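You operate a simulated robot arm through the tools that you are given. There is no shell and no other tool. Be economical: measure what you need, move in short steps, check, and stop when the job is done.

You run a simulated two-armed robot. Do the job below in one go: nothing can be reset, and whatever is moved stays where it is left.

TASK
Tighten both strip screws on the long shelf at setting 2, then dock the driver.
Fine: one good run a screw.
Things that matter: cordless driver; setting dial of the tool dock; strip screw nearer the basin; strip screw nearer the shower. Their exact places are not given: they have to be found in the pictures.

The check looks at the end state, three seconds after you hand in, the way a careful person would. Anything else that was tipped, shoved, dropped, spilled or broken makes it a failure.

THE ROBOT
Two 7-joint arms with two-finger parallel grippers on one trunk, on a base that drives. Base frame: it is fixed to the floor where the robot stands at the start and does not move with it; the origin is under the middle of the robot, x ahead of it, y to its left, z up. Units: mm, rad, N and s.
The left shoulder is at the start at [50, 161, 1123], the right one opposite. With the tool pointing down near the work surface each hand reaches from about 240 to 680 mm from the robot's upright axis, wherever it stands, measured 20 degrees to its own side. Places, roughly: setting dial of the tool dock [500, -100, 900]; strip screw nearer the basin [-1000, 2200, 800]; strip screw nearer the shower [-1000, 2400, 800]. Payload 3.43 kg a hand.
The tool frame of a hand sits at the grasp point between the pads (the TCP): z along the fingers, y along the line on which they close. The tips reach 30 mm beyond it. Largest opening 94 mm; finger width 28, thickness 10; the body of the gripper, 50 by 96 mm, starts 55 mm behind the TCP.
Orientation is that of the tool frame in the base frame, as a unit quaternion [x, y, z, w]. With the fingers straight down and closing along the base's y, the tool's x points along the base's -x, its y along +y and its z along -z.

THE INTERFACE
- The arms move only by the tool drive_tool. It takes "left_moves", "right_moves" or both (then of equal length, played together; a hand with none holds still); each is a list of rows, each an object (a shift or turn left out is 0, a gripper value left out holds the last) with "delta_rot": the turn, a rotation vector about the tool's x, y, z in rad, a list of three; "xyz": the shift along the tool's x, y, z in mm, a list of three; "fingers": the finger opening in mm, from 0 to 94. In form: [{"delta_rot": [wx, wy, wz], "xyz": [tx, ty, tz], "fingers": fingers}, ...]. A call has 1 to 8 rows; each row shifts and turns the commanded pose from where the row before left it, along the tool's axes as they then stand. Each row takes 0.2 s and may step no farther than 50 mm and 0.15 rad from the row before; otherwise, or with a gripper value out of range, the whole call is refused. Where a pose cannot be reached the arm comes as near as it can. A force on the tool above 40 N (or 10 N above the force at the start of the call, whichever is more), or a blocked arm, ends the call early, and 0.2 s more pass. The fingers move at their own pace (about 45 mm/s each) and stop on an object; they squeeze with about 39 N. The grip force told is the motor's: it shows also when the fingers shut on nothing. Time passes only in rows, and 0.2 s behind the last, so rows that do not move let the fingers close. It gives the time, the measured TCP pose, the force on the tool (base axes), the opening and the grip force at its end, in the units of the frame above (readings bear some noise), with the torque about the TCP (base axes, N m) and any sound that the robot's microphone picked up.
- Cameras (640 x 400 px; columns grow to the right, rows downward): "scene" is now at [130.8, -12.6, 1272.2]; the picture's right is [-0.14, -0.99, 0.00], its down [-0.35, 0.05, -0.93] and it looks along [0.93, -0.13, -0.35] (base axes); focal length 214 px, centre (320, 200). "left" rides on the left gripper at [76, -14, -102] in its tool frame; the picture's right is [0.18, 0.98, 0.00], its down [-0.75, 0.14, -0.64] and it looks along [-0.63, 0.12, 0.77] (tool axes); focal length 243 px, centre (320, 200). "right" rides on the right gripper at [76, 14, -102] in its tool frame; the picture's right is [-0.18, 0.98, 0.00], its down [-0.75, -0.14, -0.64] and it looks along [-0.63, -0.12, 0.77] (tool axes); focal length 243 px, centre (320, 200).
- grab_frame(camera): a new picture of that camera. It takes no simulated time.
- move_column(by): slides the trunk up (or, below 0, down) by that many mm; the arms and the scene camera ride with it, the base frame stays. It gives what a move gives, with no picture.
- base_move(legs): drives the robot by 1 to 6 legs, each [ahead, left, turn to the left] in mm, mm and rad, along the robot's own axes; the way and the turn of a leg run together, so that a leg with both is an arc; at most 1500 mm and 3.142 rad a leg. The arms and the cameras ride along, it lands a little off, and it stops where it bumps. It gives what a move gives.
- pan_tilt(pan, tilt): turns the head with the scene camera to pan (to the left, within 1.396 rad either way) and tilt (down, from -0.506 to 1.204), counted from straight ahead of the robot. It gives what a move gives.
- measure_at(camera, pixels): there is no depth. For up to 12 entries [column, row, z] of the newest picture of that camera ("zoom" is the newest enlarged one), the place [x, y] in the base frame at which the ray of that pixel passes the height z, good to about 3 mm. It takes no simulated time.
- inspect(camera, box): a new picture of the part [left, top, right, bottom] of that camera's present view, enlarged. It takes no simulated time.
- job_done(): hands the job in; it is judged then, once.

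Keep the steps short. Do not move on a guess: measure, check each grasp and each placing, and mend mistakes. In all there are 80 turns and 58 pictures (those below and enlarged ones count). Leave the grippers open and the arms clear of the work at the hand-in unless told otherwise, and finish with a single line.

The tools are called after "Emit:" by a JSON object that holds its "method" and its "body". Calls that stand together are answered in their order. drive_tool: Moves the arms, as the interface text tells. Its arguments: {"type":"object","properties":{"left_moves":{"type":"array"},"right_moves":{"type":"array"}},"required":[]} The other tools are called the same way: move_column (by) slides the trunk up or down; base_move (legs) drives the base; pan_tilt (pan, tilt) turns the head that bears the scene camera; grab_frame (camera) takes a picture; measure_at (camera, pixels) gives the place at which the rays of pixels pass given heights; inspect (camera, box) takes an enlarged picture of a part of a camera's view; job_done () hands the job in.

At the start:

```text
t: 0.0
left_position: [402.5, 75.9, 1234.1]
left_tool_rot: [-0.001, 1.0, 0.0, 0.0]
left_wrist_force: [0.3, 0.1, 0.3]
left_wrist_torque: [-0.01, 0.04, 0.01]
left_grip_width: 94.0
left_grasp_force: 0.1
right_position: [326.9, -247.5, 1190.0]
right_tool_rot: [0.001, 1.0, 0.0, -0.001]
right_wrist_force: [-0.4, 1.1, -0.5]
right_wrist_torque: [-0.01, -0.01, -0.01]
right_grip_width: 93.9
right_grasp_force: 0.1
trunk travel left (down, up): [-150.0, 117.0]
robot x, y, heading: [-2.1, 0.0, -0.001]
head pan, tilt: [-0.136, 0.363]
```

scene: 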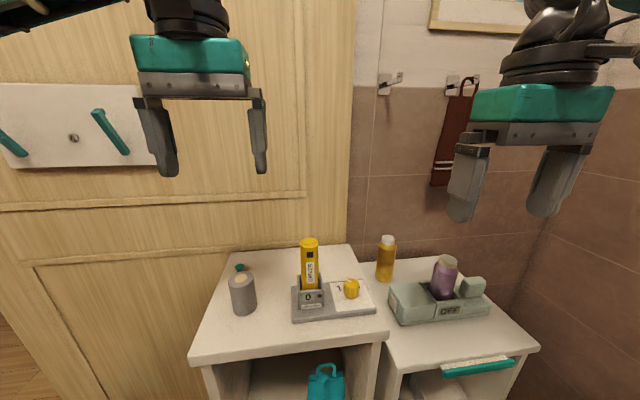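
right: 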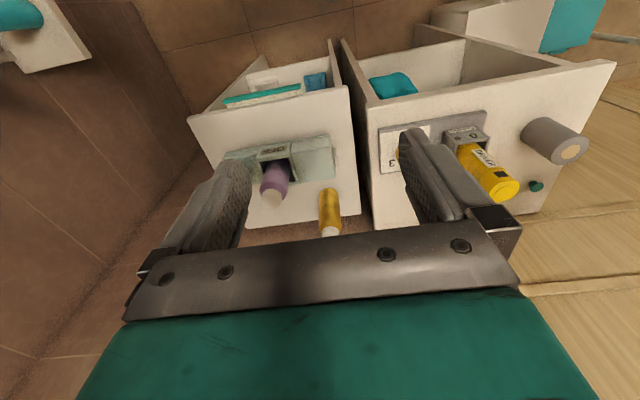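
left: 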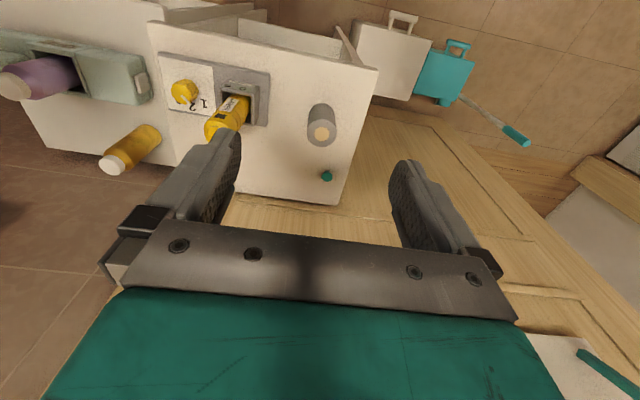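

I see the tool dock on the cabinet, with the yellow driver at about (310,265) and the yellow dial at (350,288). I'll enlarge that area.

Emit:
{"method": "inspect", "body": {"camera": "scene", "box": [270, 220, 400, 330]}}

Emit:
{"method": "inspect", "body": {"camera": "left", "box": [140, 30, 350, 190]}}

```text
3.64 times, centred on (335, 275) of scene
```

zoom: 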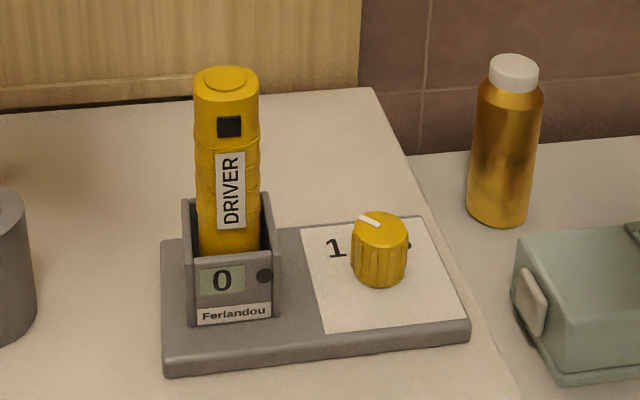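

```text
2.50 times, centred on (245, 110) of left
```

zoom: 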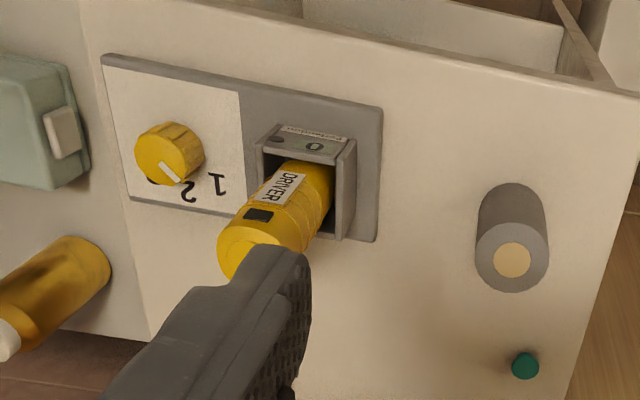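

The dial's pointer isn't clear yet. I'll zoom in on it from two cameras and measure rough positions.

Emit:
{"method": "inspect", "body": {"camera": "left", "box": [155, 50, 251, 110]}}

Emit:
{"method": "inspect", "body": {"camera": "scene", "box": [286, 230, 382, 290]}}

Emit:
{"method": "measure_at", "body": {"camera": "scene", "pixels": [[309, 241, 1050], [309, 241, 1080], [310, 241, 1110], [352, 282, 950], [352, 282, 960], [351, 298, 930], [294, 321, 914], [386, 312, 914], [190, 358, 914], [382, 337, 914]]}}

Emit:
{"method": "measure_at", "body": {"camera": "left", "pixels": [[222, 134, 1050], [222, 134, 1080], [222, 134, 1110], [187, 90, 950], [187, 90, 960], [180, 95, 930], [160, 55, 925], [270, 70, 925], [265, 125, 925]]}}

```text
6.67 times, centred on (203, 80) of left
```

zoom: 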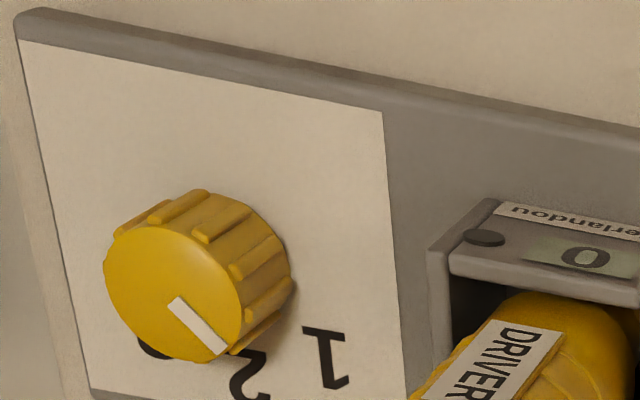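

```text
6.67 times, centred on (334, 260) of scene
```

zoom: 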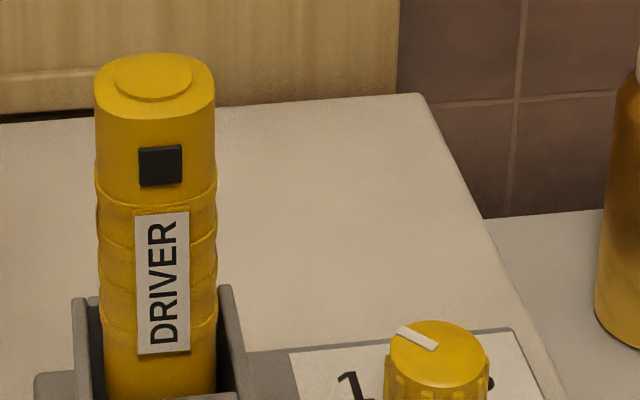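

```text
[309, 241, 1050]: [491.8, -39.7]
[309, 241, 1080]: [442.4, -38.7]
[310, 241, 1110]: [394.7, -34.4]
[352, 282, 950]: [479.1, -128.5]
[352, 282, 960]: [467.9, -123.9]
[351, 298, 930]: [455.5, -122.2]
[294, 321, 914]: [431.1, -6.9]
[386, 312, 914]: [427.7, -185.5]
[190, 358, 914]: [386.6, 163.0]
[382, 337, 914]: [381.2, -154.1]
```

```text
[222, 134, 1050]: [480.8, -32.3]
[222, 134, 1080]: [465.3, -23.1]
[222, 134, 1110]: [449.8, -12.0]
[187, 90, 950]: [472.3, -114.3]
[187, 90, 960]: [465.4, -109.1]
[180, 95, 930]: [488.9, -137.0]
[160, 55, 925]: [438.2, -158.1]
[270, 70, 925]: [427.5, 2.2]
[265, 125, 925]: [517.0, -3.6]
```

The dial is near (470,-125), z≈955, and the driver is near (475,-35) with its top at about z 1060. The pointer is ambiguous, so I'll bring the right hand's camera nearer to the dial, staying clear of the driver.

Emit:
{"method": "drive_tool", "body": {"right_moves": [{"xyz": [-12, 27, 32]}, {"xyz": [-12, 27, 32]}, {"xyz": [-12, 27, 32]}, {"xyz": [-12, 27, 32]}, {"xyz": [-12, 27, 32]}]}}

Emit:
{"method": "grab_frame", "body": {"camera": "right"}}

```text
t: 1.2
left_position: [404.5, 76.1, 1233.6]
left_tool_rot: [-0.001, 1.0, 0.0, 0.0]
left_wrist_force: [-0.2, 0.2, -0.3]
left_wrist_torque: [-0.03, 0.01, 0.01]
left_grip_width: 93.9
left_grasp_force: 0.0
right_position: [387.6, -112.4, 1031.5]
right_tool_rot: [0.0, 1.0, -0.001, 0.001]
right_wrist_force: [0.4, 0.3, -0.3]
right_wrist_torque: [-0.01, 0.05, -0.04]
right_grip_width: 94.0
right_grasp_force: 0.1
trunk travel left (down, up): [-150.0, 117.0]
robot x, y, heading: [1.0, 2.5, 0.005]
head pan, tilt: [-0.136, 0.363]
```

```text
50 pictures are left
```

right: 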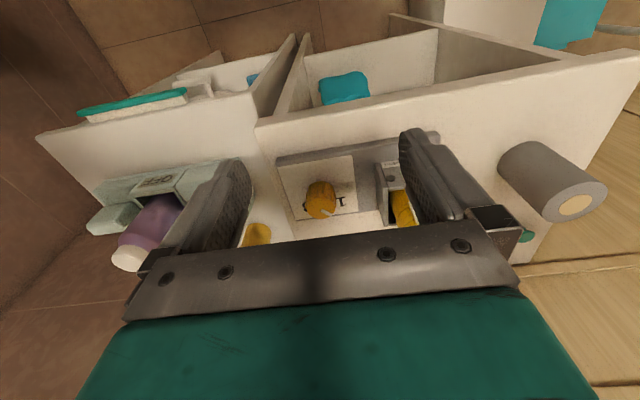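

Emit:
{"method": "inspect", "body": {"camera": "right", "box": [270, 150, 430, 250]}}

```text
4.00 times, centred on (350, 200) of right
```

zoom: 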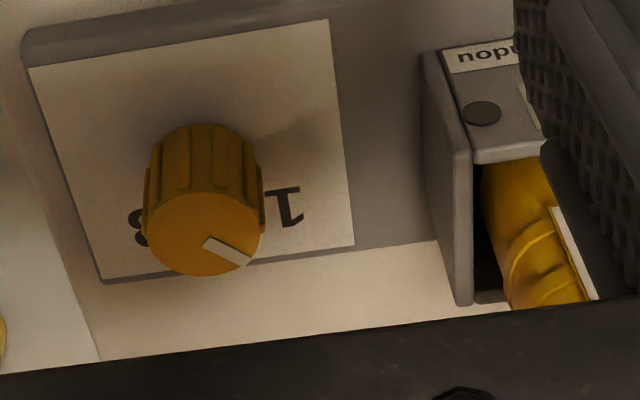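

Now I'll measure the numerals, knob top, pointer ends and plate corners.

Emit:
{"method": "measure_at", "body": {"camera": "zoom", "pixels": [[287, 208, 926], [138, 225, 926], [30, 65, 926], [330, 20, 926], [353, 245, 926], [103, 280, 926], [203, 235, 955], [205, 243, 955], [250, 262, 955], [203, 235, 960], [147, 232, 955], [260, 232, 955]]}}

```text
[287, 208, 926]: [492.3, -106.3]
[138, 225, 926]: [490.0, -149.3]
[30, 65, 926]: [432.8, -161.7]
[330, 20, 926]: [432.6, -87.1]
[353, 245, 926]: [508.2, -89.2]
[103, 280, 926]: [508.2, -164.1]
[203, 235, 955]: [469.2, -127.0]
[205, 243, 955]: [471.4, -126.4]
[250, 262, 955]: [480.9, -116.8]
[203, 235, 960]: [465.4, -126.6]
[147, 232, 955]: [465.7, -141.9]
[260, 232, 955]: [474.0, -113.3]
```

The knob's axis is at (470,-126) and its top at z≈957. The numeral 1 lies at +45°, 3 at -45°, so 2 must be straight ahead. The pointer is at +44°, which is setting 1. The knob needs 45° clockwise seen from above. I'll go above it and pre-turn the hand the other way.

Emit:
{"method": "drive_tool", "body": {"right_moves": [{"fingers": 56}, {"fingers": 56}, {"xyz": [-41.2, -6.8, 0]}, {"xyz": [-41.2, -6.8, 0]}, {"delta_rot": [0, 0, -0.14]}, {"delta_rot": [0, 0, -0.14]}, {"delta_rot": [0, 0, -0.14]}]}}

Emit:
{"method": "drive_tool", "body": {"right_moves": [{"delta_rot": [0, 0, -0.14]}, {"delta_rot": [0, 0, -0.14]}, {"delta_rot": [0, 0, -0.085]}, {}]}}

Emit:
{"method": "inspect", "body": {"camera": "scene", "box": [260, 180, 420, 330]}}

```text
t: 2.8
left_position: [403.4, 75.6, 1233.5]
left_tool_rot: [-0.001, 1.0, -0.001, 0.001]
left_wrist_force: [-0.2, -0.7, -0.7]
left_wrist_torque: [0.02, -0.01, -0.01]
left_grip_width: 93.7
left_grasp_force: 0.0
right_position: [462.8, -135.2, 1031.7]
right_tool_rot: [-0.209, 0.978, 0.0, 0.0]
right_wrist_force: [0.1, 0.3, -0.6]
right_wrist_torque: [0.01, -0.02, -0.01]
right_grip_width: 56.1
right_grasp_force: 0.0
right hand out of reach, approached as far as the arm can: row 4
trunk travel left (down, up): [-150.0, 117.0]
robot x, y, heading: [-1.6, -0.7, -0.001]
head pan, tilt: [-0.136, 0.363]
```

```text
t: 3.8
left_position: [402.7, 75.9, 1234.6]
left_tool_rot: [-0.001, 1.0, -0.001, 0.0]
left_wrist_force: [-0.1, 0.4, 0.2]
left_wrist_torque: [0.0, 0.0, 0.03]
left_grip_width: 94.2
left_grasp_force: 0.0
right_position: [464.5, -135.3, 1032.0]
right_tool_rot: [-0.383, 0.924, 0.0, 0.0]
right_wrist_force: [-0.7, -0.3, 0.2]
right_wrist_torque: [-0.01, -0.03, 0.02]
right_grip_width: 56.0
right_grasp_force: 0.1
trunk travel left (down, up): [-150.0, 117.0]
robot x, y, heading: [0.5, 2.5, 0.002]
head pan, tilt: [-0.136, 0.363]
```

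```text
2.67 times, centred on (340, 255) of scene
```

zoom: 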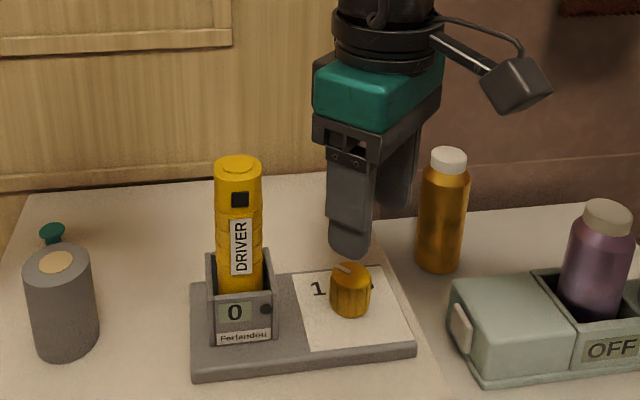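

The hand stands about 10 mm short of the knob axis. I'll correct the position and check it before lowering.

Emit:
{"method": "drive_tool", "body": {"right_moves": [{"xyz": [-10.5, 2.7, 0]}, {}]}}

```text
t: 4.4
left_position: [403.0, 75.6, 1234.4]
left_tool_rot: [0.0, 1.0, -0.001, 0.001]
left_wrist_force: [0.2, 0.4, -0.6]
left_wrist_torque: [0.02, 0.04, 0.01]
left_grip_width: 94.0
left_grasp_force: 0.0
right_position: [463.2, -135.1, 1031.7]
right_tool_rot: [-0.382, 0.924, 0.001, 0.0]
right_wrist_force: [-0.3, -0.1, -0.3]
right_wrist_torque: [0.01, -0.01, -0.01]
right_grip_width: 56.0
right_grasp_force: 0.1
right hand out of reach, approached as far as the arm can: row 1
trunk travel left (down, up): [-150.0, 117.0]
robot x, y, heading: [-0.8, 0.4, -0.001]
head pan, tilt: [-0.136, 0.363]
```

The arm can't reach further here. I'll draw the hand back and up, then shift the base to the left so the dial and driver sit more to the right arm's side.

Emit:
{"method": "drive_tool", "body": {"right_moves": [{"xyz": [30, 30, -15]}, {"xyz": [30, 30, -15]}, {"xyz": [0, 0, -40]}]}}

Emit:
{"method": "base_move", "body": {"legs": [[0, 80, 0]]}}

```text
t: 5.2
left_position: [403.2, 76.7, 1234.5]
left_tool_rot: [-0.001, 1.0, -0.001, 0.0]
left_wrist_force: [0.4, 0.0, -0.1]
left_wrist_torque: [0.01, -0.02, 0.01]
left_grip_width: 94.0
left_grasp_force: 0.0
right_position: [376.5, -134.0, 1102.1]
right_tool_rot: [-0.382, 0.924, 0.0, 0.001]
right_wrist_force: [0.8, 0.4, -0.4]
right_wrist_torque: [0.0, 0.02, 0.02]
right_grip_width: 56.0
right_grasp_force: 0.1
trunk travel left (down, up): [-150.0, 117.0]
robot x, y, heading: [-1.4, 1.0, -0.003]
head pan, tilt: [-0.136, 0.363]
```

```text
t: 6.3
left_position: [403.4, 154.9, 1233.8]
left_tool_rot: [0.0, 1.0, 0.0, 0.0]
left_wrist_force: [0.4, 0.5, -0.4]
left_wrist_torque: [-0.03, 0.04, -0.01]
left_grip_width: 94.0
left_grasp_force: 0.0
right_position: [377.5, -53.8, 1101.7]
right_tool_rot: [-0.382, 0.924, 0.0, 0.0]
right_wrist_force: [-0.4, -0.3, -0.1]
right_wrist_torque: [0.0, -0.01, 0.02]
right_grip_width: 55.9
right_grasp_force: 0.1
trunk travel left (down, up): [-150.0, 117.0]
robot x, y, heading: [0.4, 80.1, 0.001]
head pan, tilt: [-0.136, 0.363]
```

Now I'll move back right, then down, then forward over the knob.

Emit:
{"method": "drive_tool", "body": {"right_moves": [{"xyz": [25.5, -25.5, 0]}, {"xyz": [25.5, -25.5, 0]}, {"xyz": [0, 0, 35]}, {"xyz": [0, 0, 35]}, {"xyz": [-32.7, -32.7, 0]}, {"xyz": [-32.7, -32.7, 0]}, {}]}}

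```text
t: 7.9
left_position: [401.5, 155.3, 1233.5]
left_tool_rot: [0.0, 1.0, 0.001, 0.0]
left_wrist_force: [-0.9, -0.1, 0.1]
left_wrist_torque: [-0.03, 0.01, 0.02]
left_grip_width: 93.9
left_grasp_force: 0.0
right_position: [461.8, -122.9, 1032.1]
right_tool_rot: [-0.379, 0.925, -0.002, 0.002]
right_wrist_force: [1.0, 1.1, 0.2]
right_wrist_torque: [0.01, -0.03, -0.02]
right_grip_width: 55.8
right_grasp_force: 0.1
right hand out of reach, approached as far as the arm can: row 6
trunk travel left (down, up): [-150.0, 117.0]
robot x, y, heading: [2.0, 78.9, 0.001]
head pan, tilt: [-0.136, 0.363]
```

Still 8 mm short in x. I'll lower a bit, which keeps the tips above the knob, and reach again.

Emit:
{"method": "drive_tool", "body": {"right_moves": [{"xyz": [0, 0, 30]}, {"xyz": [-3.7, -8, 0]}, {}]}}

```text
t: 8.7
left_position: [403.4, 154.8, 1234.7]
left_tool_rot: [-0.001, 1.0, -0.001, 0.0]
left_wrist_force: [0.1, 0.0, 1.2]
left_wrist_torque: [0.01, -0.02, 0.03]
left_grip_width: 93.9
left_grasp_force: 0.0
right_position: [459.7, -123.8, 1002.5]
right_tool_rot: [-0.38, 0.925, -0.001, 0.0]
right_wrist_force: [0.1, 0.0, 0.0]
right_wrist_torque: [0.03, 0.0, 0.02]
right_grip_width: 56.1
right_grasp_force: 0.0
right hand out of reach, approached as far as the arm can: row 2
trunk travel left (down, up): [-150.0, 117.0]
robot x, y, heading: [0.2, 82.2, 0.001]
head pan, tilt: [-0.136, 0.363]
```

I'll pull the hand back 40 mm and drive the base ahead 50 mm.

Emit:
{"method": "drive_tool", "body": {"right_moves": [{"xyz": [0, 0, -20]}, {"xyz": [30, 30, 0]}]}}

Emit:
{"method": "base_move", "body": {"legs": [[50, 0, 0]]}}

```text
t: 9.3
left_position: [401.7, 155.8, 1234.1]
left_tool_rot: [-0.001, 1.0, -0.001, 0.001]
left_wrist_force: [0.8, -0.7, 0.3]
left_wrist_torque: [-0.01, 0.02, -0.04]
left_grip_width: 93.9
left_grasp_force: 0.0
right_position: [416.6, -124.5, 1020.8]
right_tool_rot: [-0.381, 0.925, 0.0, 0.001]
right_wrist_force: [-0.4, 0.0, -1.2]
right_wrist_torque: [0.02, -0.03, 0.01]
right_grip_width: 56.1
right_grasp_force: 0.1
trunk travel left (down, up): [-150.0, 117.0]
robot x, y, heading: [-0.6, 82.3, 0.004]
head pan, tilt: [-0.136, 0.363]
```

```text
t: 10.2
left_position: [453.1, 154.5, 1234.9]
left_tool_rot: [0.0, 1.0, -0.001, -0.001]
left_wrist_force: [1.1, -0.2, 1.5]
left_wrist_torque: [0.03, 0.03, 0.01]
left_grip_width: 93.9
left_grasp_force: 0.1
right_position: [467.4, -123.8, 1020.3]
right_tool_rot: [-0.381, 0.925, 0.0, 0.0]
right_wrist_force: [-0.6, 0.4, 0.3]
right_wrist_torque: [0.01, 0.02, -0.01]
right_grip_width: 56.1
right_grasp_force: 0.1
trunk travel left (down, up): [-150.0, 117.0]
robot x, y, heading: [47.4, 79.5, -0.003]
head pan, tilt: [-0.136, 0.363]
```

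I'm at (467.4,-123.8). I'll correct by (2.6,-2.2), lower to just above the knob, and look.

Emit:
{"method": "drive_tool", "body": {"right_moves": [{"xyz": [-0.3, -3.4, 20]}, {}]}}

Emit:
{"method": "inspect", "body": {"camera": "right", "box": [200, 100, 440, 250]}}

Emit:
{"method": "inspect", "body": {"camera": "scene", "box": [230, 210, 430, 335]}}

```text
t: 10.8
left_position: [453.4, 155.0, 1234.0]
left_tool_rot: [0.0, 1.0, 0.0, 0.0]
left_wrist_force: [-0.1, -1.0, 0.9]
left_wrist_torque: [-0.02, -0.01, 0.01]
left_grip_width: 94.1
left_grasp_force: 0.0
right_position: [469.9, -125.0, 1000.5]
right_tool_rot: [-0.381, 0.925, 0.0, -0.001]
right_wrist_force: [0.5, 0.2, 0.0]
right_wrist_torque: [0.02, 0.02, 0.01]
right_grip_width: 55.9
right_grasp_force: 0.2
trunk travel left (down, up): [-150.0, 117.0]
robot x, y, heading: [50.9, 74.7, -0.001]
head pan, tilt: [-0.136, 0.363]
```

```text
2.67 times, centred on (320, 175) of right
```

zoom: 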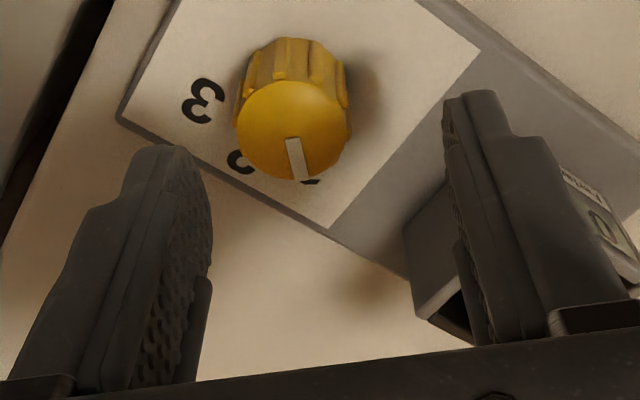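

```text
3.20 times, centred on (330, 272) of scene
```

zoom: 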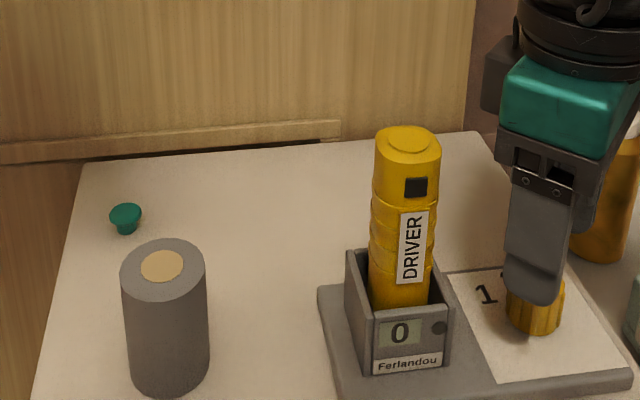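

The knob lies between the fingers. I'll lower to tips at z≈936 and close.

Emit:
{"method": "drive_tool", "body": {"right_moves": [{"xyz": [0, -0.5, 17]}, {"xyz": [0, 0, 17.5]}, {"fingers": 20}, {"fingers": 20}, {"fingers": 20}]}}

Emit:
{"method": "inspect", "body": {"camera": "scene", "box": [290, 210, 450, 310]}}

```text
t: 12.0
left_position: [454.7, 152.5, 1234.7]
left_tool_rot: [0.0, 1.0, 0.001, -0.001]
left_wrist_force: [-0.3, -0.2, 0.4]
left_wrist_torque: [-0.01, -0.02, -0.02]
left_grip_width: 93.9
left_grasp_force: 0.2
right_position: [474.5, -130.5, 964.9]
right_tool_rot: [-0.38, 0.925, -0.002, 0.003]
right_wrist_force: [19.3, -20.9, 4.8]
right_wrist_torque: [-0.66, -0.33, -0.17]
right_grip_width: 35.9
right_grasp_force: 13.9
trunk travel left (down, up): [-150.0, 117.0]
robot x, y, heading: [53.3, 77.5, -0.004]
head pan, tilt: [-0.136, 0.363]
```

```text
4.00 times, centred on (370, 260) of scene
```

zoom: 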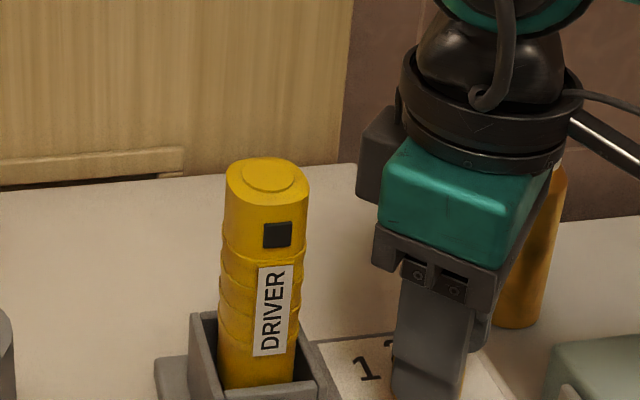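

The hand was pushed about 6 mm sideways along its -y, with 28 N of force, so the knob sits off-centre in the grip. I'll shift the command that way to relax it.

Emit:
{"method": "drive_tool", "body": {"right_moves": [{"xyz": [0, -6, 0], "fingers": 20}, {"fingers": 20}]}}

```text
t: 12.6
left_position: [453.4, 153.5, 1233.7]
left_tool_rot: [0.0, 1.0, 0.0, 0.0]
left_wrist_force: [-1.5, -0.1, -0.1]
left_wrist_torque: [0.01, -0.01, -0.03]
left_grip_width: 94.1
left_grasp_force: 0.1
right_position: [475.3, -132.6, 965.4]
right_tool_rot: [-0.382, 0.924, -0.001, 0.002]
right_wrist_force: [11.7, -14.5, 3.6]
right_wrist_torque: [-0.35, -0.35, -0.12]
right_grip_width: 30.3
right_grasp_force: 8.5
trunk travel left (down, up): [-150.0, 117.0]
robot x, y, heading: [51.4, 81.0, 0.001]
head pan, tilt: [-0.136, 0.363]
```

Emit:
{"method": "drive_tool", "body": {"right_moves": [{"xyz": [0, -4, 0], "fingers": 20}, {"fingers": 20}, {"fingers": 20}]}}

Emit:
{"method": "grab_frame", "body": {"camera": "right"}}

```text
t: 13.4
left_position: [451.6, 154.6, 1234.2]
left_tool_rot: [0.0, 1.0, -0.001, 0.0]
left_wrist_force: [0.0, 0.1, 0.1]
left_wrist_torque: [-0.02, -0.02, -0.02]
left_grip_width: 94.1
left_grasp_force: 0.1
right_position: [475.7, -131.5, 965.4]
right_tool_rot: [-0.383, 0.924, 0.002, 0.0]
right_wrist_force: [0.0, 4.2, -0.4]
right_wrist_torque: [0.48, -0.76, 0.04]
right_grip_width: 29.9
right_grasp_force: 44.8
trunk travel left (down, up): [-150.0, 117.0]
robot x, y, heading: [52.6, 80.2, 0.001]
head pan, tilt: [-0.136, 0.363]
```

```text
44 pictures are left
```

right: 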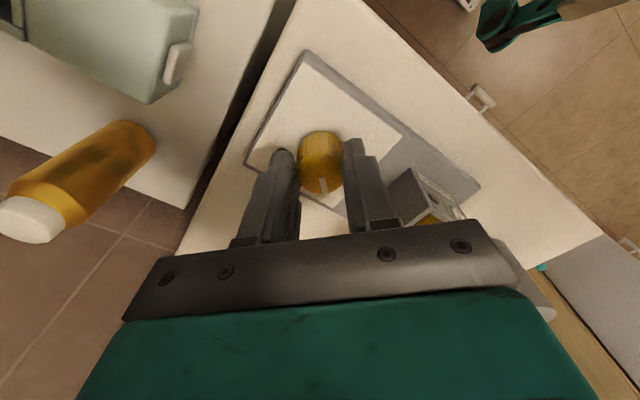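

Gripped at 29.9 mm with 45 N. Now I turn the knob 45° about tool z, which is clockwise from above.

Emit:
{"method": "drive_tool", "body": {"right_moves": [{"delta_rot": [0, 0, 0.131]}, {"delta_rot": [0, 0, 0.131]}, {"delta_rot": [0, 0, 0.131]}, {"delta_rot": [0, 0, 0.131]}, {"delta_rot": [0, 0, 0.131]}, {"delta_rot": [0, 0, 0.131]}, {}]}}

Emit:
{"method": "grab_frame", "body": {"camera": "scene"}}

Emit:
{"method": "inspect", "body": {"camera": "right", "box": [200, 60, 440, 240]}}

```text
t: 14.7
left_position: [452.2, 155.8, 1235.2]
left_tool_rot: [0.0, 1.0, 0.0, 0.0]
left_wrist_force: [-0.1, -0.2, 1.2]
left_wrist_torque: [0.04, 0.01, 0.0]
left_grip_width: 93.9
left_grasp_force: 0.0
right_position: [473.1, -128.8, 965.9]
right_tool_rot: [-0.049, 0.999, 0.005, -0.002]
right_wrist_force: [-0.4, 6.9, -0.8]
right_wrist_torque: [0.35, 0.23, 0.07]
right_grip_width: 29.6
right_grasp_force: 45.0
trunk travel left (down, up): [-150.0, 117.0]
robot x, y, heading: [51.9, 82.0, 0.001]
head pan, tilt: [-0.136, 0.363]
stopped in row 6 (right hand): the force on the tool passed its limit (the readings are from after the stop); the commanded pose is now the measured one
```

```text
43 pictures are left
```

scene: 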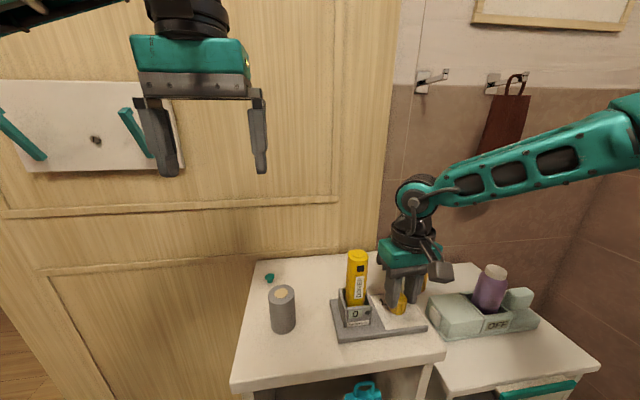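

```text
2.22 times, centred on (320, 150) of right
```

zoom: 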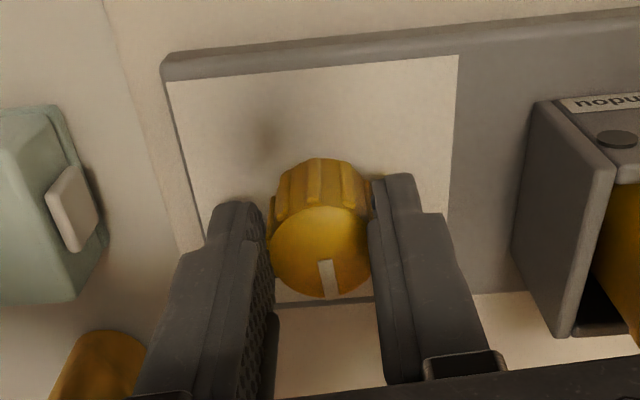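

It stopped after about 39°, with the pointer just short of straight ahead. I'll turn the remaining 0.1 rad.

Emit:
{"method": "drive_tool", "body": {"right_moves": [{"delta_rot": [0, 0, 0.05]}, {"delta_rot": [0, 0, 0.05]}, {}]}}

Emit:
{"method": "inspect", "body": {"camera": "right", "box": [200, 60, 440, 240]}}

```text
t: 15.5
left_position: [452.6, 157.2, 1233.8]
left_tool_rot: [-0.001, 1.0, -0.002, 0.0]
left_wrist_force: [0.2, -0.6, -0.1]
left_wrist_torque: [0.04, -0.03, -0.02]
left_grip_width: 94.1
left_grasp_force: 0.0
right_position: [474.0, -129.0, 966.3]
right_tool_rot: [0.001, 1.0, 0.003, -0.003]
right_wrist_force: [-1.1, 20.7, -1.5]
right_wrist_torque: [0.58, 0.14, 0.09]
right_grip_width: 29.4
right_grasp_force: 44.7
trunk travel left (down, up): [-150.0, 117.0]
robot x, y, heading: [53.0, 76.2, -0.003]
head pan, tilt: [-0.136, 0.363]
```

```text
2.22 times, centred on (320, 150) of right
```

zoom: 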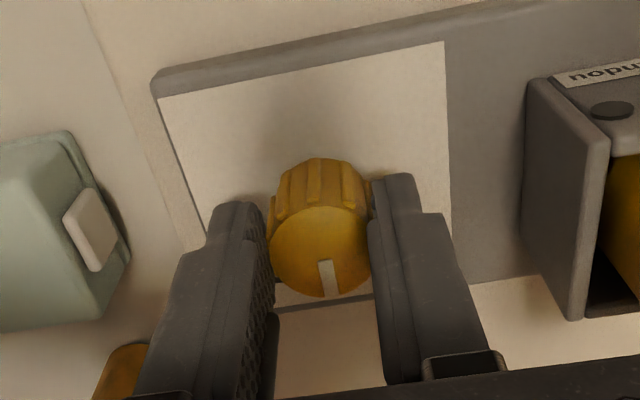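

The pointer now looks straight ahead. I'll release, raise, and check the dial and display.

Emit:
{"method": "drive_tool", "body": {"right_moves": [{"fingers": 56}, {"fingers": 56}, {"xyz": [0, 0, -40]}, {"xyz": [0, 0, -40]}, {"xyz": [20, 0, -40]}, {"xyz": [40, 0, -20]}]}}

Emit:
{"method": "inspect", "body": {"camera": "right", "box": [240, 110, 480, 260]}}

Emit:
{"method": "inspect", "body": {"camera": "scene", "box": [300, 240, 460, 350]}}

```text
t: 16.9
left_position: [452.2, 155.0, 1234.1]
left_tool_rot: [-0.001, 1.0, 0.0, 0.001]
left_wrist_force: [-0.6, 0.2, -0.1]
left_wrist_torque: [0.0, 0.0, -0.04]
left_grip_width: 93.8
left_grasp_force: 0.0
right_position: [415.1, -131.6, 1106.7]
right_tool_rot: [0.002, 1.0, 0.003, -0.002]
right_wrist_force: [-0.4, 1.3, -1.1]
right_wrist_torque: [-0.02, 0.02, -0.02]
right_grip_width: 56.3
right_grasp_force: 0.0
trunk travel left (down, up): [-150.0, 117.0]
robot x, y, heading: [48.8, 81.0, -0.002]
head pan, tilt: [-0.136, 0.363]
```

```text
2.67 times, centred on (360, 185) of right
```

zoom: 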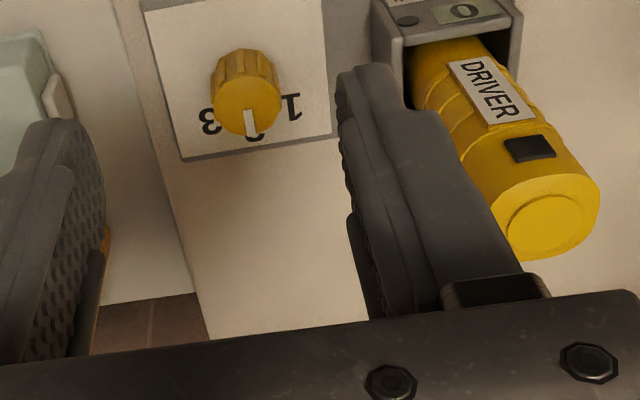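

```text
3.64 times, centred on (380, 295) of scene
```

zoom: 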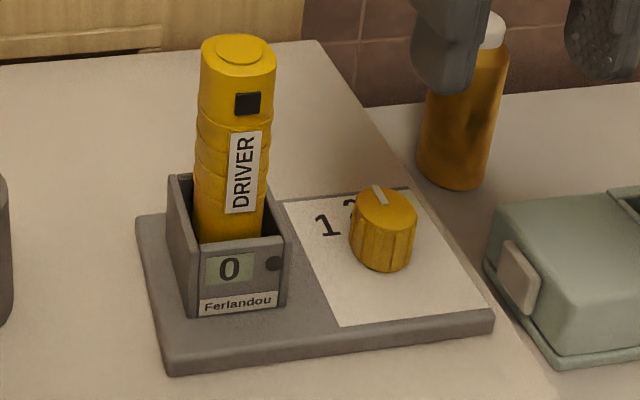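

The display still reads 0; it may be a count. I'll measure the pointer direction and the driver position now.

Emit:
{"method": "measure_at", "body": {"camera": "zoom", "pixels": [[374, 186, 957], [383, 204, 957], [386, 208, 957], [327, 224, 926], [240, 45, 1060], [240, 45, 1070], [201, 55, 1060], [277, 60, 1060], [220, 240, 990], [168, 178, 985], [285, 236, 985], [172, 370, 914]]}}

Emit:
{"method": "inspect", "body": {"camera": "left", "box": [0, 0, 240, 150]}}

```text
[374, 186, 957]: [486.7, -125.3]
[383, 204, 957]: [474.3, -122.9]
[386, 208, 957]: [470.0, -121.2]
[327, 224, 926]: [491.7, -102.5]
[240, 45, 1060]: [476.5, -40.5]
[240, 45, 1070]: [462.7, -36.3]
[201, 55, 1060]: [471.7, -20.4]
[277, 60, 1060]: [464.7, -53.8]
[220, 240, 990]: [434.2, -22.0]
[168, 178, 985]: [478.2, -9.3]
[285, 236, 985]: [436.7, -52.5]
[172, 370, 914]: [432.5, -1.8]
```

```text
2.67 times, centred on (120, 75) of left
```

zoom: 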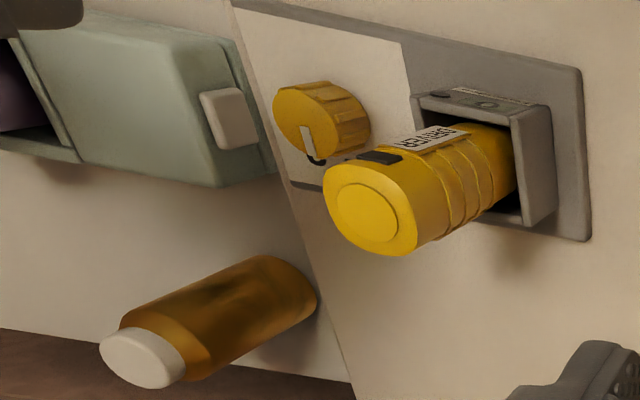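

I'll check the pointer angle more precisely in the right camera's view.

Emit:
{"method": "measure_at", "body": {"camera": "right", "pixels": [[332.8, 151.2, 957], [334.1, 161.4, 957], [331.9, 149.4, 957], [348.75, 150.1, 926], [318.75, 155.75, 926], [337.5, 161.4, 926]]}}

Emit:
{"method": "inspect", "body": {"camera": "right", "box": [300, 120, 380, 170]}}

```text
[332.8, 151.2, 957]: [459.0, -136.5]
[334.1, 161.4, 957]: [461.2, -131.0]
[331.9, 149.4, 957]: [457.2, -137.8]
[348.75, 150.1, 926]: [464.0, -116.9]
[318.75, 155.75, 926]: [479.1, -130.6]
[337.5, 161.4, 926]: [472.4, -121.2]
```

```text
8.00 times, centred on (340, 145) of right
```

zoom: 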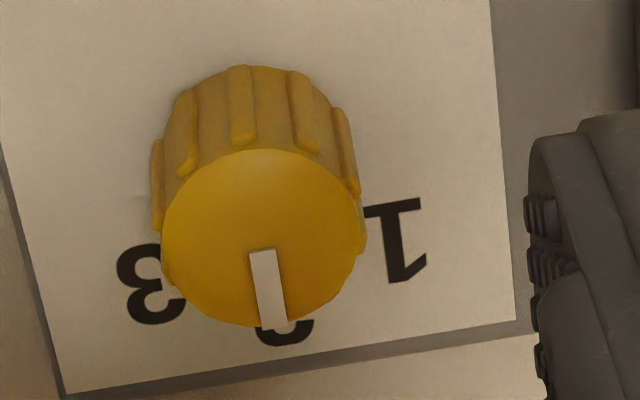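

Emit:
{"method": "measure_at", "body": {"camera": "zoom", "pixels": [[262, 250, 957], [274, 330, 957], [262, 237, 957], [400, 240, 926], [152, 284, 926], [284, 332, 926], [163, 240, 957], [362, 225, 957]]}}

```text
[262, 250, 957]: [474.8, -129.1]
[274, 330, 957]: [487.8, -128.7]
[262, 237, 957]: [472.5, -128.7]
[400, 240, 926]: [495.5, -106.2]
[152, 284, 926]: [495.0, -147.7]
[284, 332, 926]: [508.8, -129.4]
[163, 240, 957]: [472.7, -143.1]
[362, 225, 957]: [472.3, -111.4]
```

The dial is confirmed at 2. Now I'll locate the driver's top accurately with two views.

Emit:
{"method": "inspect", "body": {"camera": "left", "box": [110, 40, 206, 100]}}

Emit:
{"method": "measure_at", "body": {"camera": "zoom", "pixels": [[190, 240, 1050], [190, 240, 1060], [190, 240, 1070], [190, 240, 1080]]}}

Emit:
{"method": "inspect", "body": {"camera": "scene", "box": [330, 245, 394, 285]}}

Emit:
{"method": "measure_at", "body": {"camera": "zoom", "pixels": [[280, 80, 1050], [280, 80, 1060], [280, 80, 1070], [280, 80, 1080]]}}

```text
6.67 times, centred on (158, 70) of left
```

zoom: 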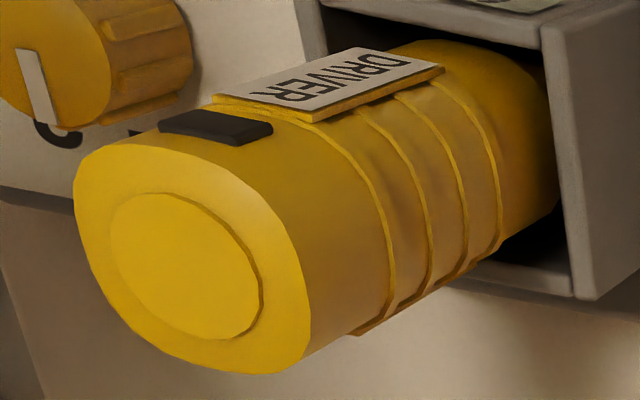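

```text
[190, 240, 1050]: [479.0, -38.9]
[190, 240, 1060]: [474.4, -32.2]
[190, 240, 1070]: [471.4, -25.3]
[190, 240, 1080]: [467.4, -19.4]
```

```text
10.00 times, centred on (362, 265) of scene
```

zoom: 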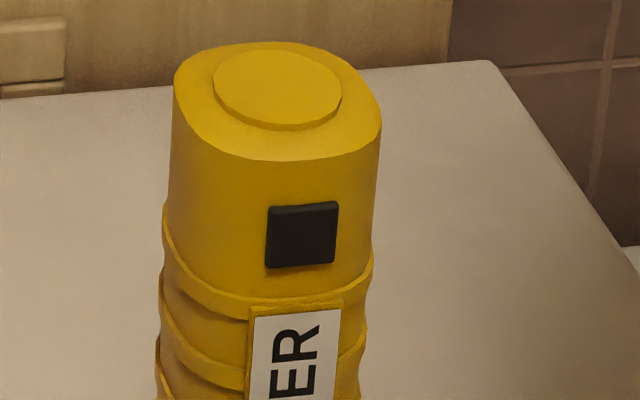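

```text
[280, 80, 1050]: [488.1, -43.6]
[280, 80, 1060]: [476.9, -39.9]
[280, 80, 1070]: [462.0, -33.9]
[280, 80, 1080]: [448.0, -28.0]
```

The driver's top centre is about (475,-36) at z≈1060, roughly 34 mm across. I'll move above it with the tips at 1077 or higher and check before lowering.

Emit:
{"method": "drive_tool", "body": {"right_moves": [{"xyz": [0, 0, -15], "fingers": 76}, {"xyz": [0, 48, 0], "fingers": 76}, {"xyz": [0, 48, 0]}, {"xyz": [-30, 0, 0]}, {"xyz": [-30, 0, 0]}, {}]}}

Emit:
{"method": "grab_frame", "body": {"camera": "right"}}

Emit:
{"method": "inspect", "body": {"camera": "scene", "box": [280, 200, 440, 300]}}

```text
t: 18.3
left_position: [453.0, 156.1, 1234.1]
left_tool_rot: [-0.001, 1.0, 0.0, 0.001]
left_wrist_force: [0.4, -0.7, 0.1]
left_wrist_torque: [0.02, 0.02, 0.04]
left_grip_width: 94.0
left_grasp_force: 0.1
right_position: [466.9, -41.2, 1123.1]
right_tool_rot: [0.003, 1.0, 0.003, -0.003]
right_wrist_force: [1.4, 0.5, -0.2]
right_wrist_torque: [-0.01, 0.0, 0.02]
right_grip_width: 76.0
right_grasp_force: 0.1
right hand out of reach, approached as far as the arm can: row 5
trunk travel left (down, up): [-150.0, 117.0]
robot x, y, heading: [51.9, 81.3, 0.0]
head pan, tilt: [-0.136, 0.363]
```

```text
34 pictures are left
```

right: 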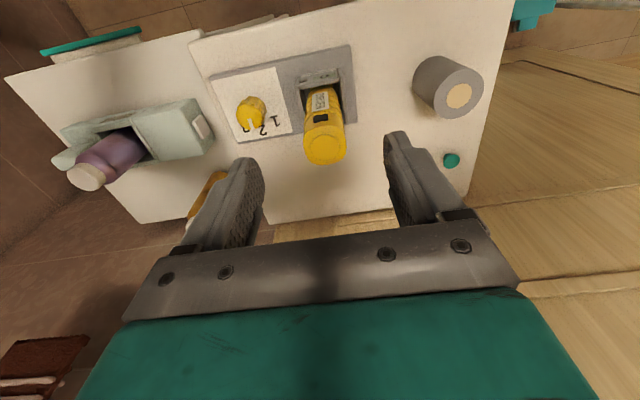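

```text
4.00 times, centred on (360, 250) of scene
```

zoom: 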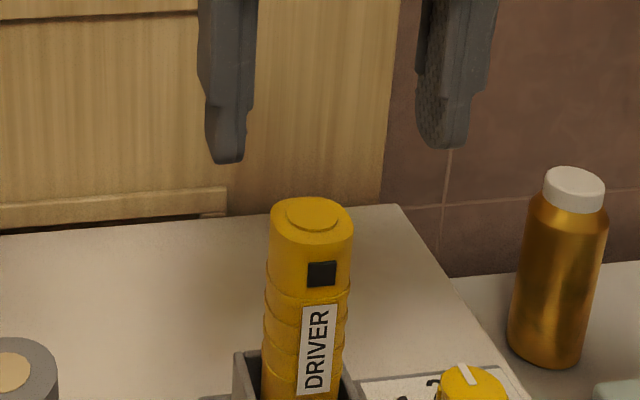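

The reach is tight here, so I'll drive the base ahead 25 mm. First I'll measure the driver from the right camera: its top centre is at pixel (325,148).

Emit:
{"method": "measure_at", "body": {"camera": "right", "pixels": [[325, 147, 1055], [325, 147, 1060], [325, 147, 1065], [304, 145, 1060], [346, 145, 1060], [335, 90, 985], [250, 118, 957]]}}

Emit:
{"method": "base_move", "body": {"legs": [[25, 0, 0]]}}

```text
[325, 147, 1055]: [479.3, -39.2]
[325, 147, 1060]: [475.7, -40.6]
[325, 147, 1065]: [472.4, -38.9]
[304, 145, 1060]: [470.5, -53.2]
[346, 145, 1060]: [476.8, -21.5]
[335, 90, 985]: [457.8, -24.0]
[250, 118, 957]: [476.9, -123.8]
```

```text
t: 19.2
left_position: [476.0, 155.0, 1233.0]
left_tool_rot: [0.0, 1.0, -0.001, -0.001]
left_wrist_force: [-0.2, -0.4, 0.6]
left_wrist_torque: [-0.01, -0.03, -0.04]
left_grip_width: 94.0
left_grasp_force: 0.0
right_position: [490.1, -42.8, 1122.3]
right_tool_rot: [0.003, 1.0, 0.003, -0.003]
right_wrist_force: [-0.2, 0.6, 0.4]
right_wrist_torque: [-0.01, 0.03, 0.02]
right_grip_width: 76.1
right_grasp_force: 0.0
trunk travel left (down, up): [-150.0, 117.0]
robot x, y, heading: [77.0, 79.8, -0.006]
head pan, tilt: [-0.136, 0.363]
stopped in leg 1: the robot was blocked; the commanded pose is now the measured one
```

The base touched something at about 25 mm. I'll back off 8 mm and check the scene.

Emit:
{"method": "base_move", "body": {"legs": [[-8, 0, 0]]}}

Emit:
{"method": "grab_frame", "body": {"camera": "scene"}}

```text
t: 20.0
left_position: [469.6, 155.0, 1235.1]
left_tool_rot: [0.0, 1.0, -0.001, -0.001]
left_wrist_force: [-0.5, -0.5, 0.1]
left_wrist_torque: [-0.02, 0.0, 0.01]
left_grip_width: 94.1
left_grasp_force: 0.0
right_position: [483.0, -41.7, 1123.6]
right_tool_rot: [0.003, 1.0, 0.002, -0.003]
right_wrist_force: [-0.3, -0.6, -0.4]
right_wrist_torque: [0.0, -0.02, 0.02]
right_grip_width: 76.1
right_grasp_force: 0.1
trunk travel left (down, up): [-150.0, 117.0]
robot x, y, heading: [63.5, 81.0, -0.001]
head pan, tilt: [-0.136, 0.363]
```

```text
32 pictures are left
```

scene: 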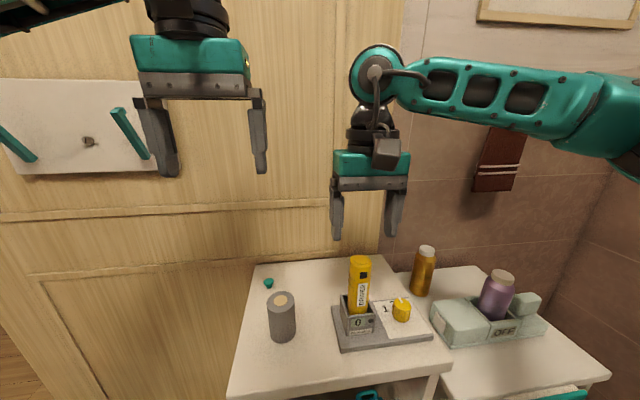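

Nothing has been disturbed. I'll remeasure the driver from here and align.

Emit:
{"method": "measure_at", "body": {"camera": "scene", "pixels": [[359.5, 259.5, 1060], [348.5, 262, 1060], [370.5, 262, 1060]]}}

Emit:
{"method": "drive_tool", "body": {"right_moves": [{"xyz": [8, 4, 0]}, {"xyz": [0, 0, 25]}, {}]}}

Emit:
{"method": "grab_frame", "body": {"camera": "right"}}

```text
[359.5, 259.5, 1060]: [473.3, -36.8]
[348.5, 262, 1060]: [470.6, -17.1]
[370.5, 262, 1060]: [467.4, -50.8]
```

```text
t: 20.8
left_position: [468.4, 155.2, 1234.0]
left_tool_rot: [0.0, 1.0, -0.001, 0.001]
left_wrist_force: [-0.9, -0.3, 0.2]
left_wrist_torque: [0.01, 0.02, -0.02]
left_grip_width: 94.4
left_grasp_force: 0.0
right_position: [475.9, -37.4, 1099.0]
right_tool_rot: [0.003, 1.0, 0.004, -0.002]
right_wrist_force: [0.1, 0.7, 0.2]
right_wrist_torque: [0.01, 0.03, 0.0]
right_grip_width: 76.0
right_grasp_force: 0.2
trunk travel left (down, up): [-150.0, 117.0]
robot x, y, heading: [67.3, 78.6, -0.0]
head pan, tilt: [-0.136, 0.363]
```

```text
31 pictures are left
```

right: 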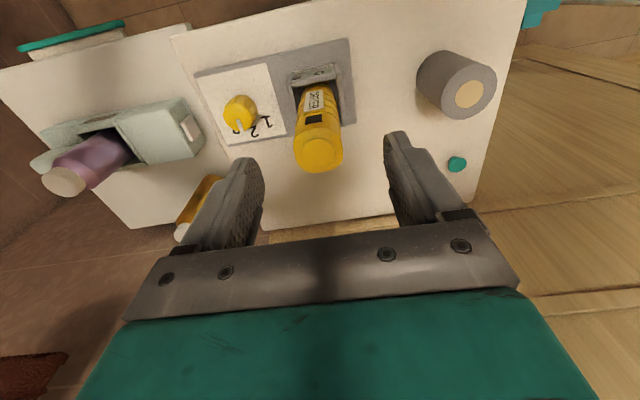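

The driver is centred at column 319. I'll lower to TCP z≈1034 and close gently.

Emit:
{"method": "drive_tool", "body": {"right_moves": [{"xyz": [0, 0, 33]}, {"xyz": [0, 0, 32]}, {"fingers": 50}, {"fingers": 40}, {"fingers": 25}, {"fingers": 25}, {"fingers": 25}]}}

Emit:
{"method": "inspect", "body": {"camera": "scene", "box": [280, 200, 440, 350]}}

```text
t: 22.4
left_position: [470.8, 155.3, 1234.2]
left_tool_rot: [0.0, 1.0, 0.0, 0.0]
left_wrist_force: [0.5, 0.1, 0.0]
left_wrist_torque: [0.02, 0.02, 0.02]
left_grip_width: 93.9
left_grasp_force: 0.0
right_position: [475.1, -38.0, 1032.4]
right_tool_rot: [0.002, 1.0, 0.002, -0.002]
right_wrist_force: [0.1, 0.1, 0.2]
right_wrist_torque: [-0.05, 0.0, -0.03]
right_grip_width: 35.2
right_grasp_force: 39.4
trunk travel left (down, up): [-150.0, 117.0]
robot x, y, heading: [67.0, 76.5, -0.0]
head pan, tilt: [-0.136, 0.363]
```

```text
2.67 times, centred on (360, 275) of scene
```

zoom: 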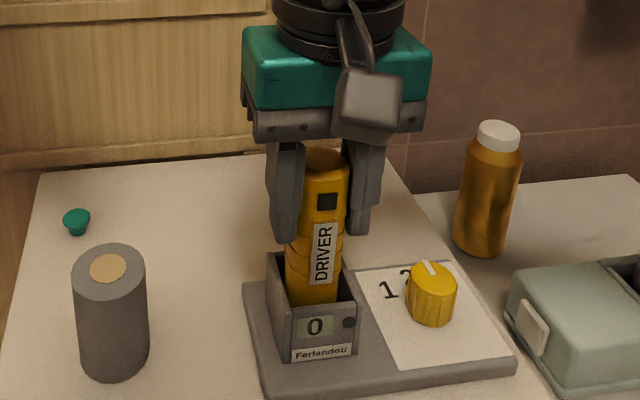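

Grasp good: 35.2 mm opening, 39 N. I'll lift straight up with the trunk.

Emit:
{"method": "move_column", "body": {"by": 30}}

Emit:
{"method": "move_column", "body": {"by": 85}}

Emit:
{"method": "inspect", "body": {"camera": "scene", "box": [240, 180, 480, 380]}}

```text
t: 23.1
left_position: [470.2, 155.5, 1264.2]
left_tool_rot: [0.0, 1.0, 0.0, 0.0]
left_wrist_force: [0.5, -0.2, 0.5]
left_wrist_torque: [-0.01, 0.02, 0.03]
left_grip_width: 93.9
left_grasp_force: 0.0
right_position: [475.1, -38.3, 1061.2]
right_tool_rot: [0.002, 1.0, 0.003, -0.002]
right_wrist_force: [-0.2, -0.5, -4.2]
right_wrist_torque: [-0.02, 0.03, -0.04]
right_grip_width: 34.7
right_grasp_force: 38.7
trunk travel left (down, up): [-180.0, 87.0]
robot x, y, heading: [67.0, 79.0, 0.005]
head pan, tilt: [-0.136, 0.363]
```

```text
t: 24.3
left_position: [469.9, 156.2, 1348.2]
left_tool_rot: [0.0, 1.0, 0.0, 0.0]
left_wrist_force: [0.3, -0.1, 0.4]
left_wrist_torque: [0.03, -0.01, -0.02]
left_grip_width: 94.0
left_grasp_force: 0.0
right_position: [475.3, -37.2, 1147.6]
right_tool_rot: [0.002, 1.0, 0.003, -0.002]
right_wrist_force: [0.3, -0.3, -4.4]
right_wrist_torque: [0.01, 0.03, 0.01]
right_grip_width: 35.0
right_grasp_force: 38.8
trunk travel left (down, up): [-265.0, 2.0]
robot x, y, heading: [67.1, 81.2, -0.002]
head pan, tilt: [-0.136, 0.363]
```

```text
2.00 times, centred on (360, 280) of scene
```

zoom: 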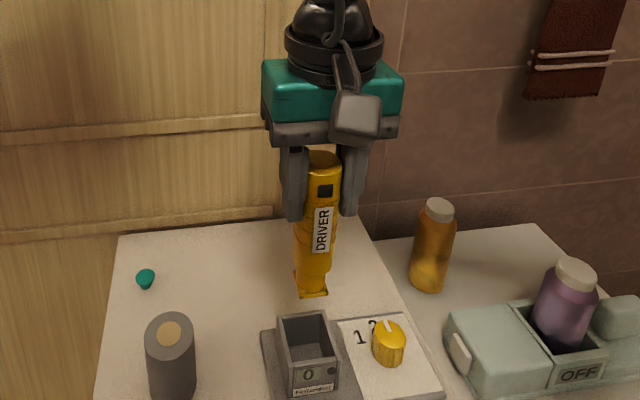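

The driver is out and clear. I'll back straight away from the cabinet by 300 mm, turn left in place, and look towards the long shelf.

Emit:
{"method": "base_move", "body": {"legs": [[-300, 0, 0], [0, 0, 1.2]]}}

Emit:
{"method": "pan_tilt", "body": {"pan": 0.7, "tilt": 0.35}}

Emit:
{"method": "grab_frame", "body": {"camera": "scene"}}

```text
t: 29.4
left_position: [-160.4, 483.2, 1349.3]
left_tool_rot: [-0.562, 0.827, 0.0, 0.001]
left_wrist_force: [0.3, -0.3, 0.0]
left_wrist_torque: [-0.01, -0.01, -0.03]
left_grip_width: 94.0
left_grasp_force: 0.0
right_position: [21.5, 415.2, 1147.2]
right_tool_rot: [-0.56, 0.828, 0.001, -0.004]
right_wrist_force: [0.1, -0.3, -3.4]
right_wrist_torque: [0.0, -0.01, -0.01]
right_grip_width: 34.8
right_grasp_force: 39.0
trunk travel left (down, up): [-265.0, 2.0]
robot x, y, heading: [-237.1, 81.0, 1.196]
head pan, tilt: [-0.136, 0.363]
```

```text
t: 30.5
left_position: [-159.8, 483.6, 1348.9]
left_tool_rot: [-0.562, 0.827, 0.0, 0.0]
left_wrist_force: [-0.1, -0.1, 0.0]
left_wrist_torque: [0.0, 0.01, -0.02]
left_grip_width: 94.1
left_grasp_force: 0.1
right_position: [20.0, 415.0, 1147.9]
right_tool_rot: [-0.56, 0.829, 0.001, -0.004]
right_wrist_force: [0.1, -0.2, -3.6]
right_wrist_torque: [-0.04, -0.01, -0.02]
right_grip_width: 34.5
right_grasp_force: 39.4
trunk travel left (down, up): [-265.0, 2.0]
robot x, y, heading: [-236.5, 81.5, 1.191]
head pan, tilt: [0.7, 0.351]
```

```text
28 pictures are left
```

scene: 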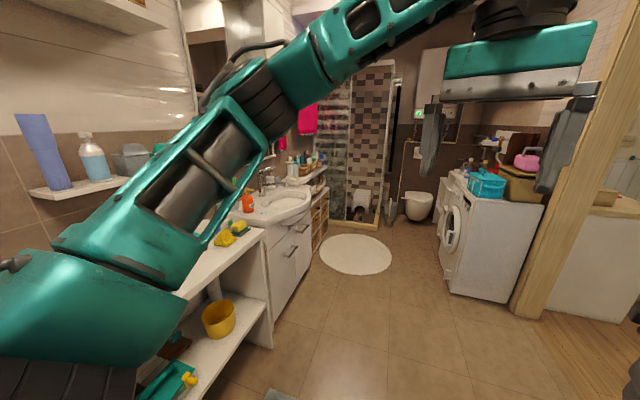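

I see the basin, and beyond it a long shelf with bottles near (310,170), before the shower. I'll zoom in and measure points.

Emit:
{"method": "inspect", "body": {"camera": "scene", "box": [220, 130, 380, 260]}}

Emit:
{"method": "measure_at", "body": {"camera": "scene", "pixels": [[312, 186, 800], [325, 172, 800], [300, 180, 800], [262, 228, 850], [275, 347, 0], [313, 268, 0], [356, 255, 0], [320, 260, 0], [450, 292, 0], [510, 312, 0], [355, 228, 0], [383, 234, 0]]}}

```text
3.08 times, centred on (300, 195) of scene
```

zoom: 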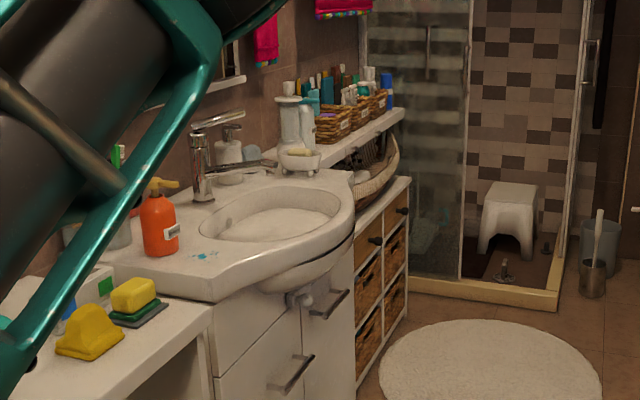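

```text
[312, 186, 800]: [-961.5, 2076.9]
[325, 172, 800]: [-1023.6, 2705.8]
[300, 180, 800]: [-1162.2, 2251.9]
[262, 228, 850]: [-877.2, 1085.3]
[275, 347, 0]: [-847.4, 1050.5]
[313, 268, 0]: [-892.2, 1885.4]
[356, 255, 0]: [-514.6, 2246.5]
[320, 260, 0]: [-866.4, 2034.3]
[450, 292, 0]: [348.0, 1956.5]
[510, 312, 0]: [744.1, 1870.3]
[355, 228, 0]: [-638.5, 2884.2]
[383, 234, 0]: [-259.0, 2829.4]
```

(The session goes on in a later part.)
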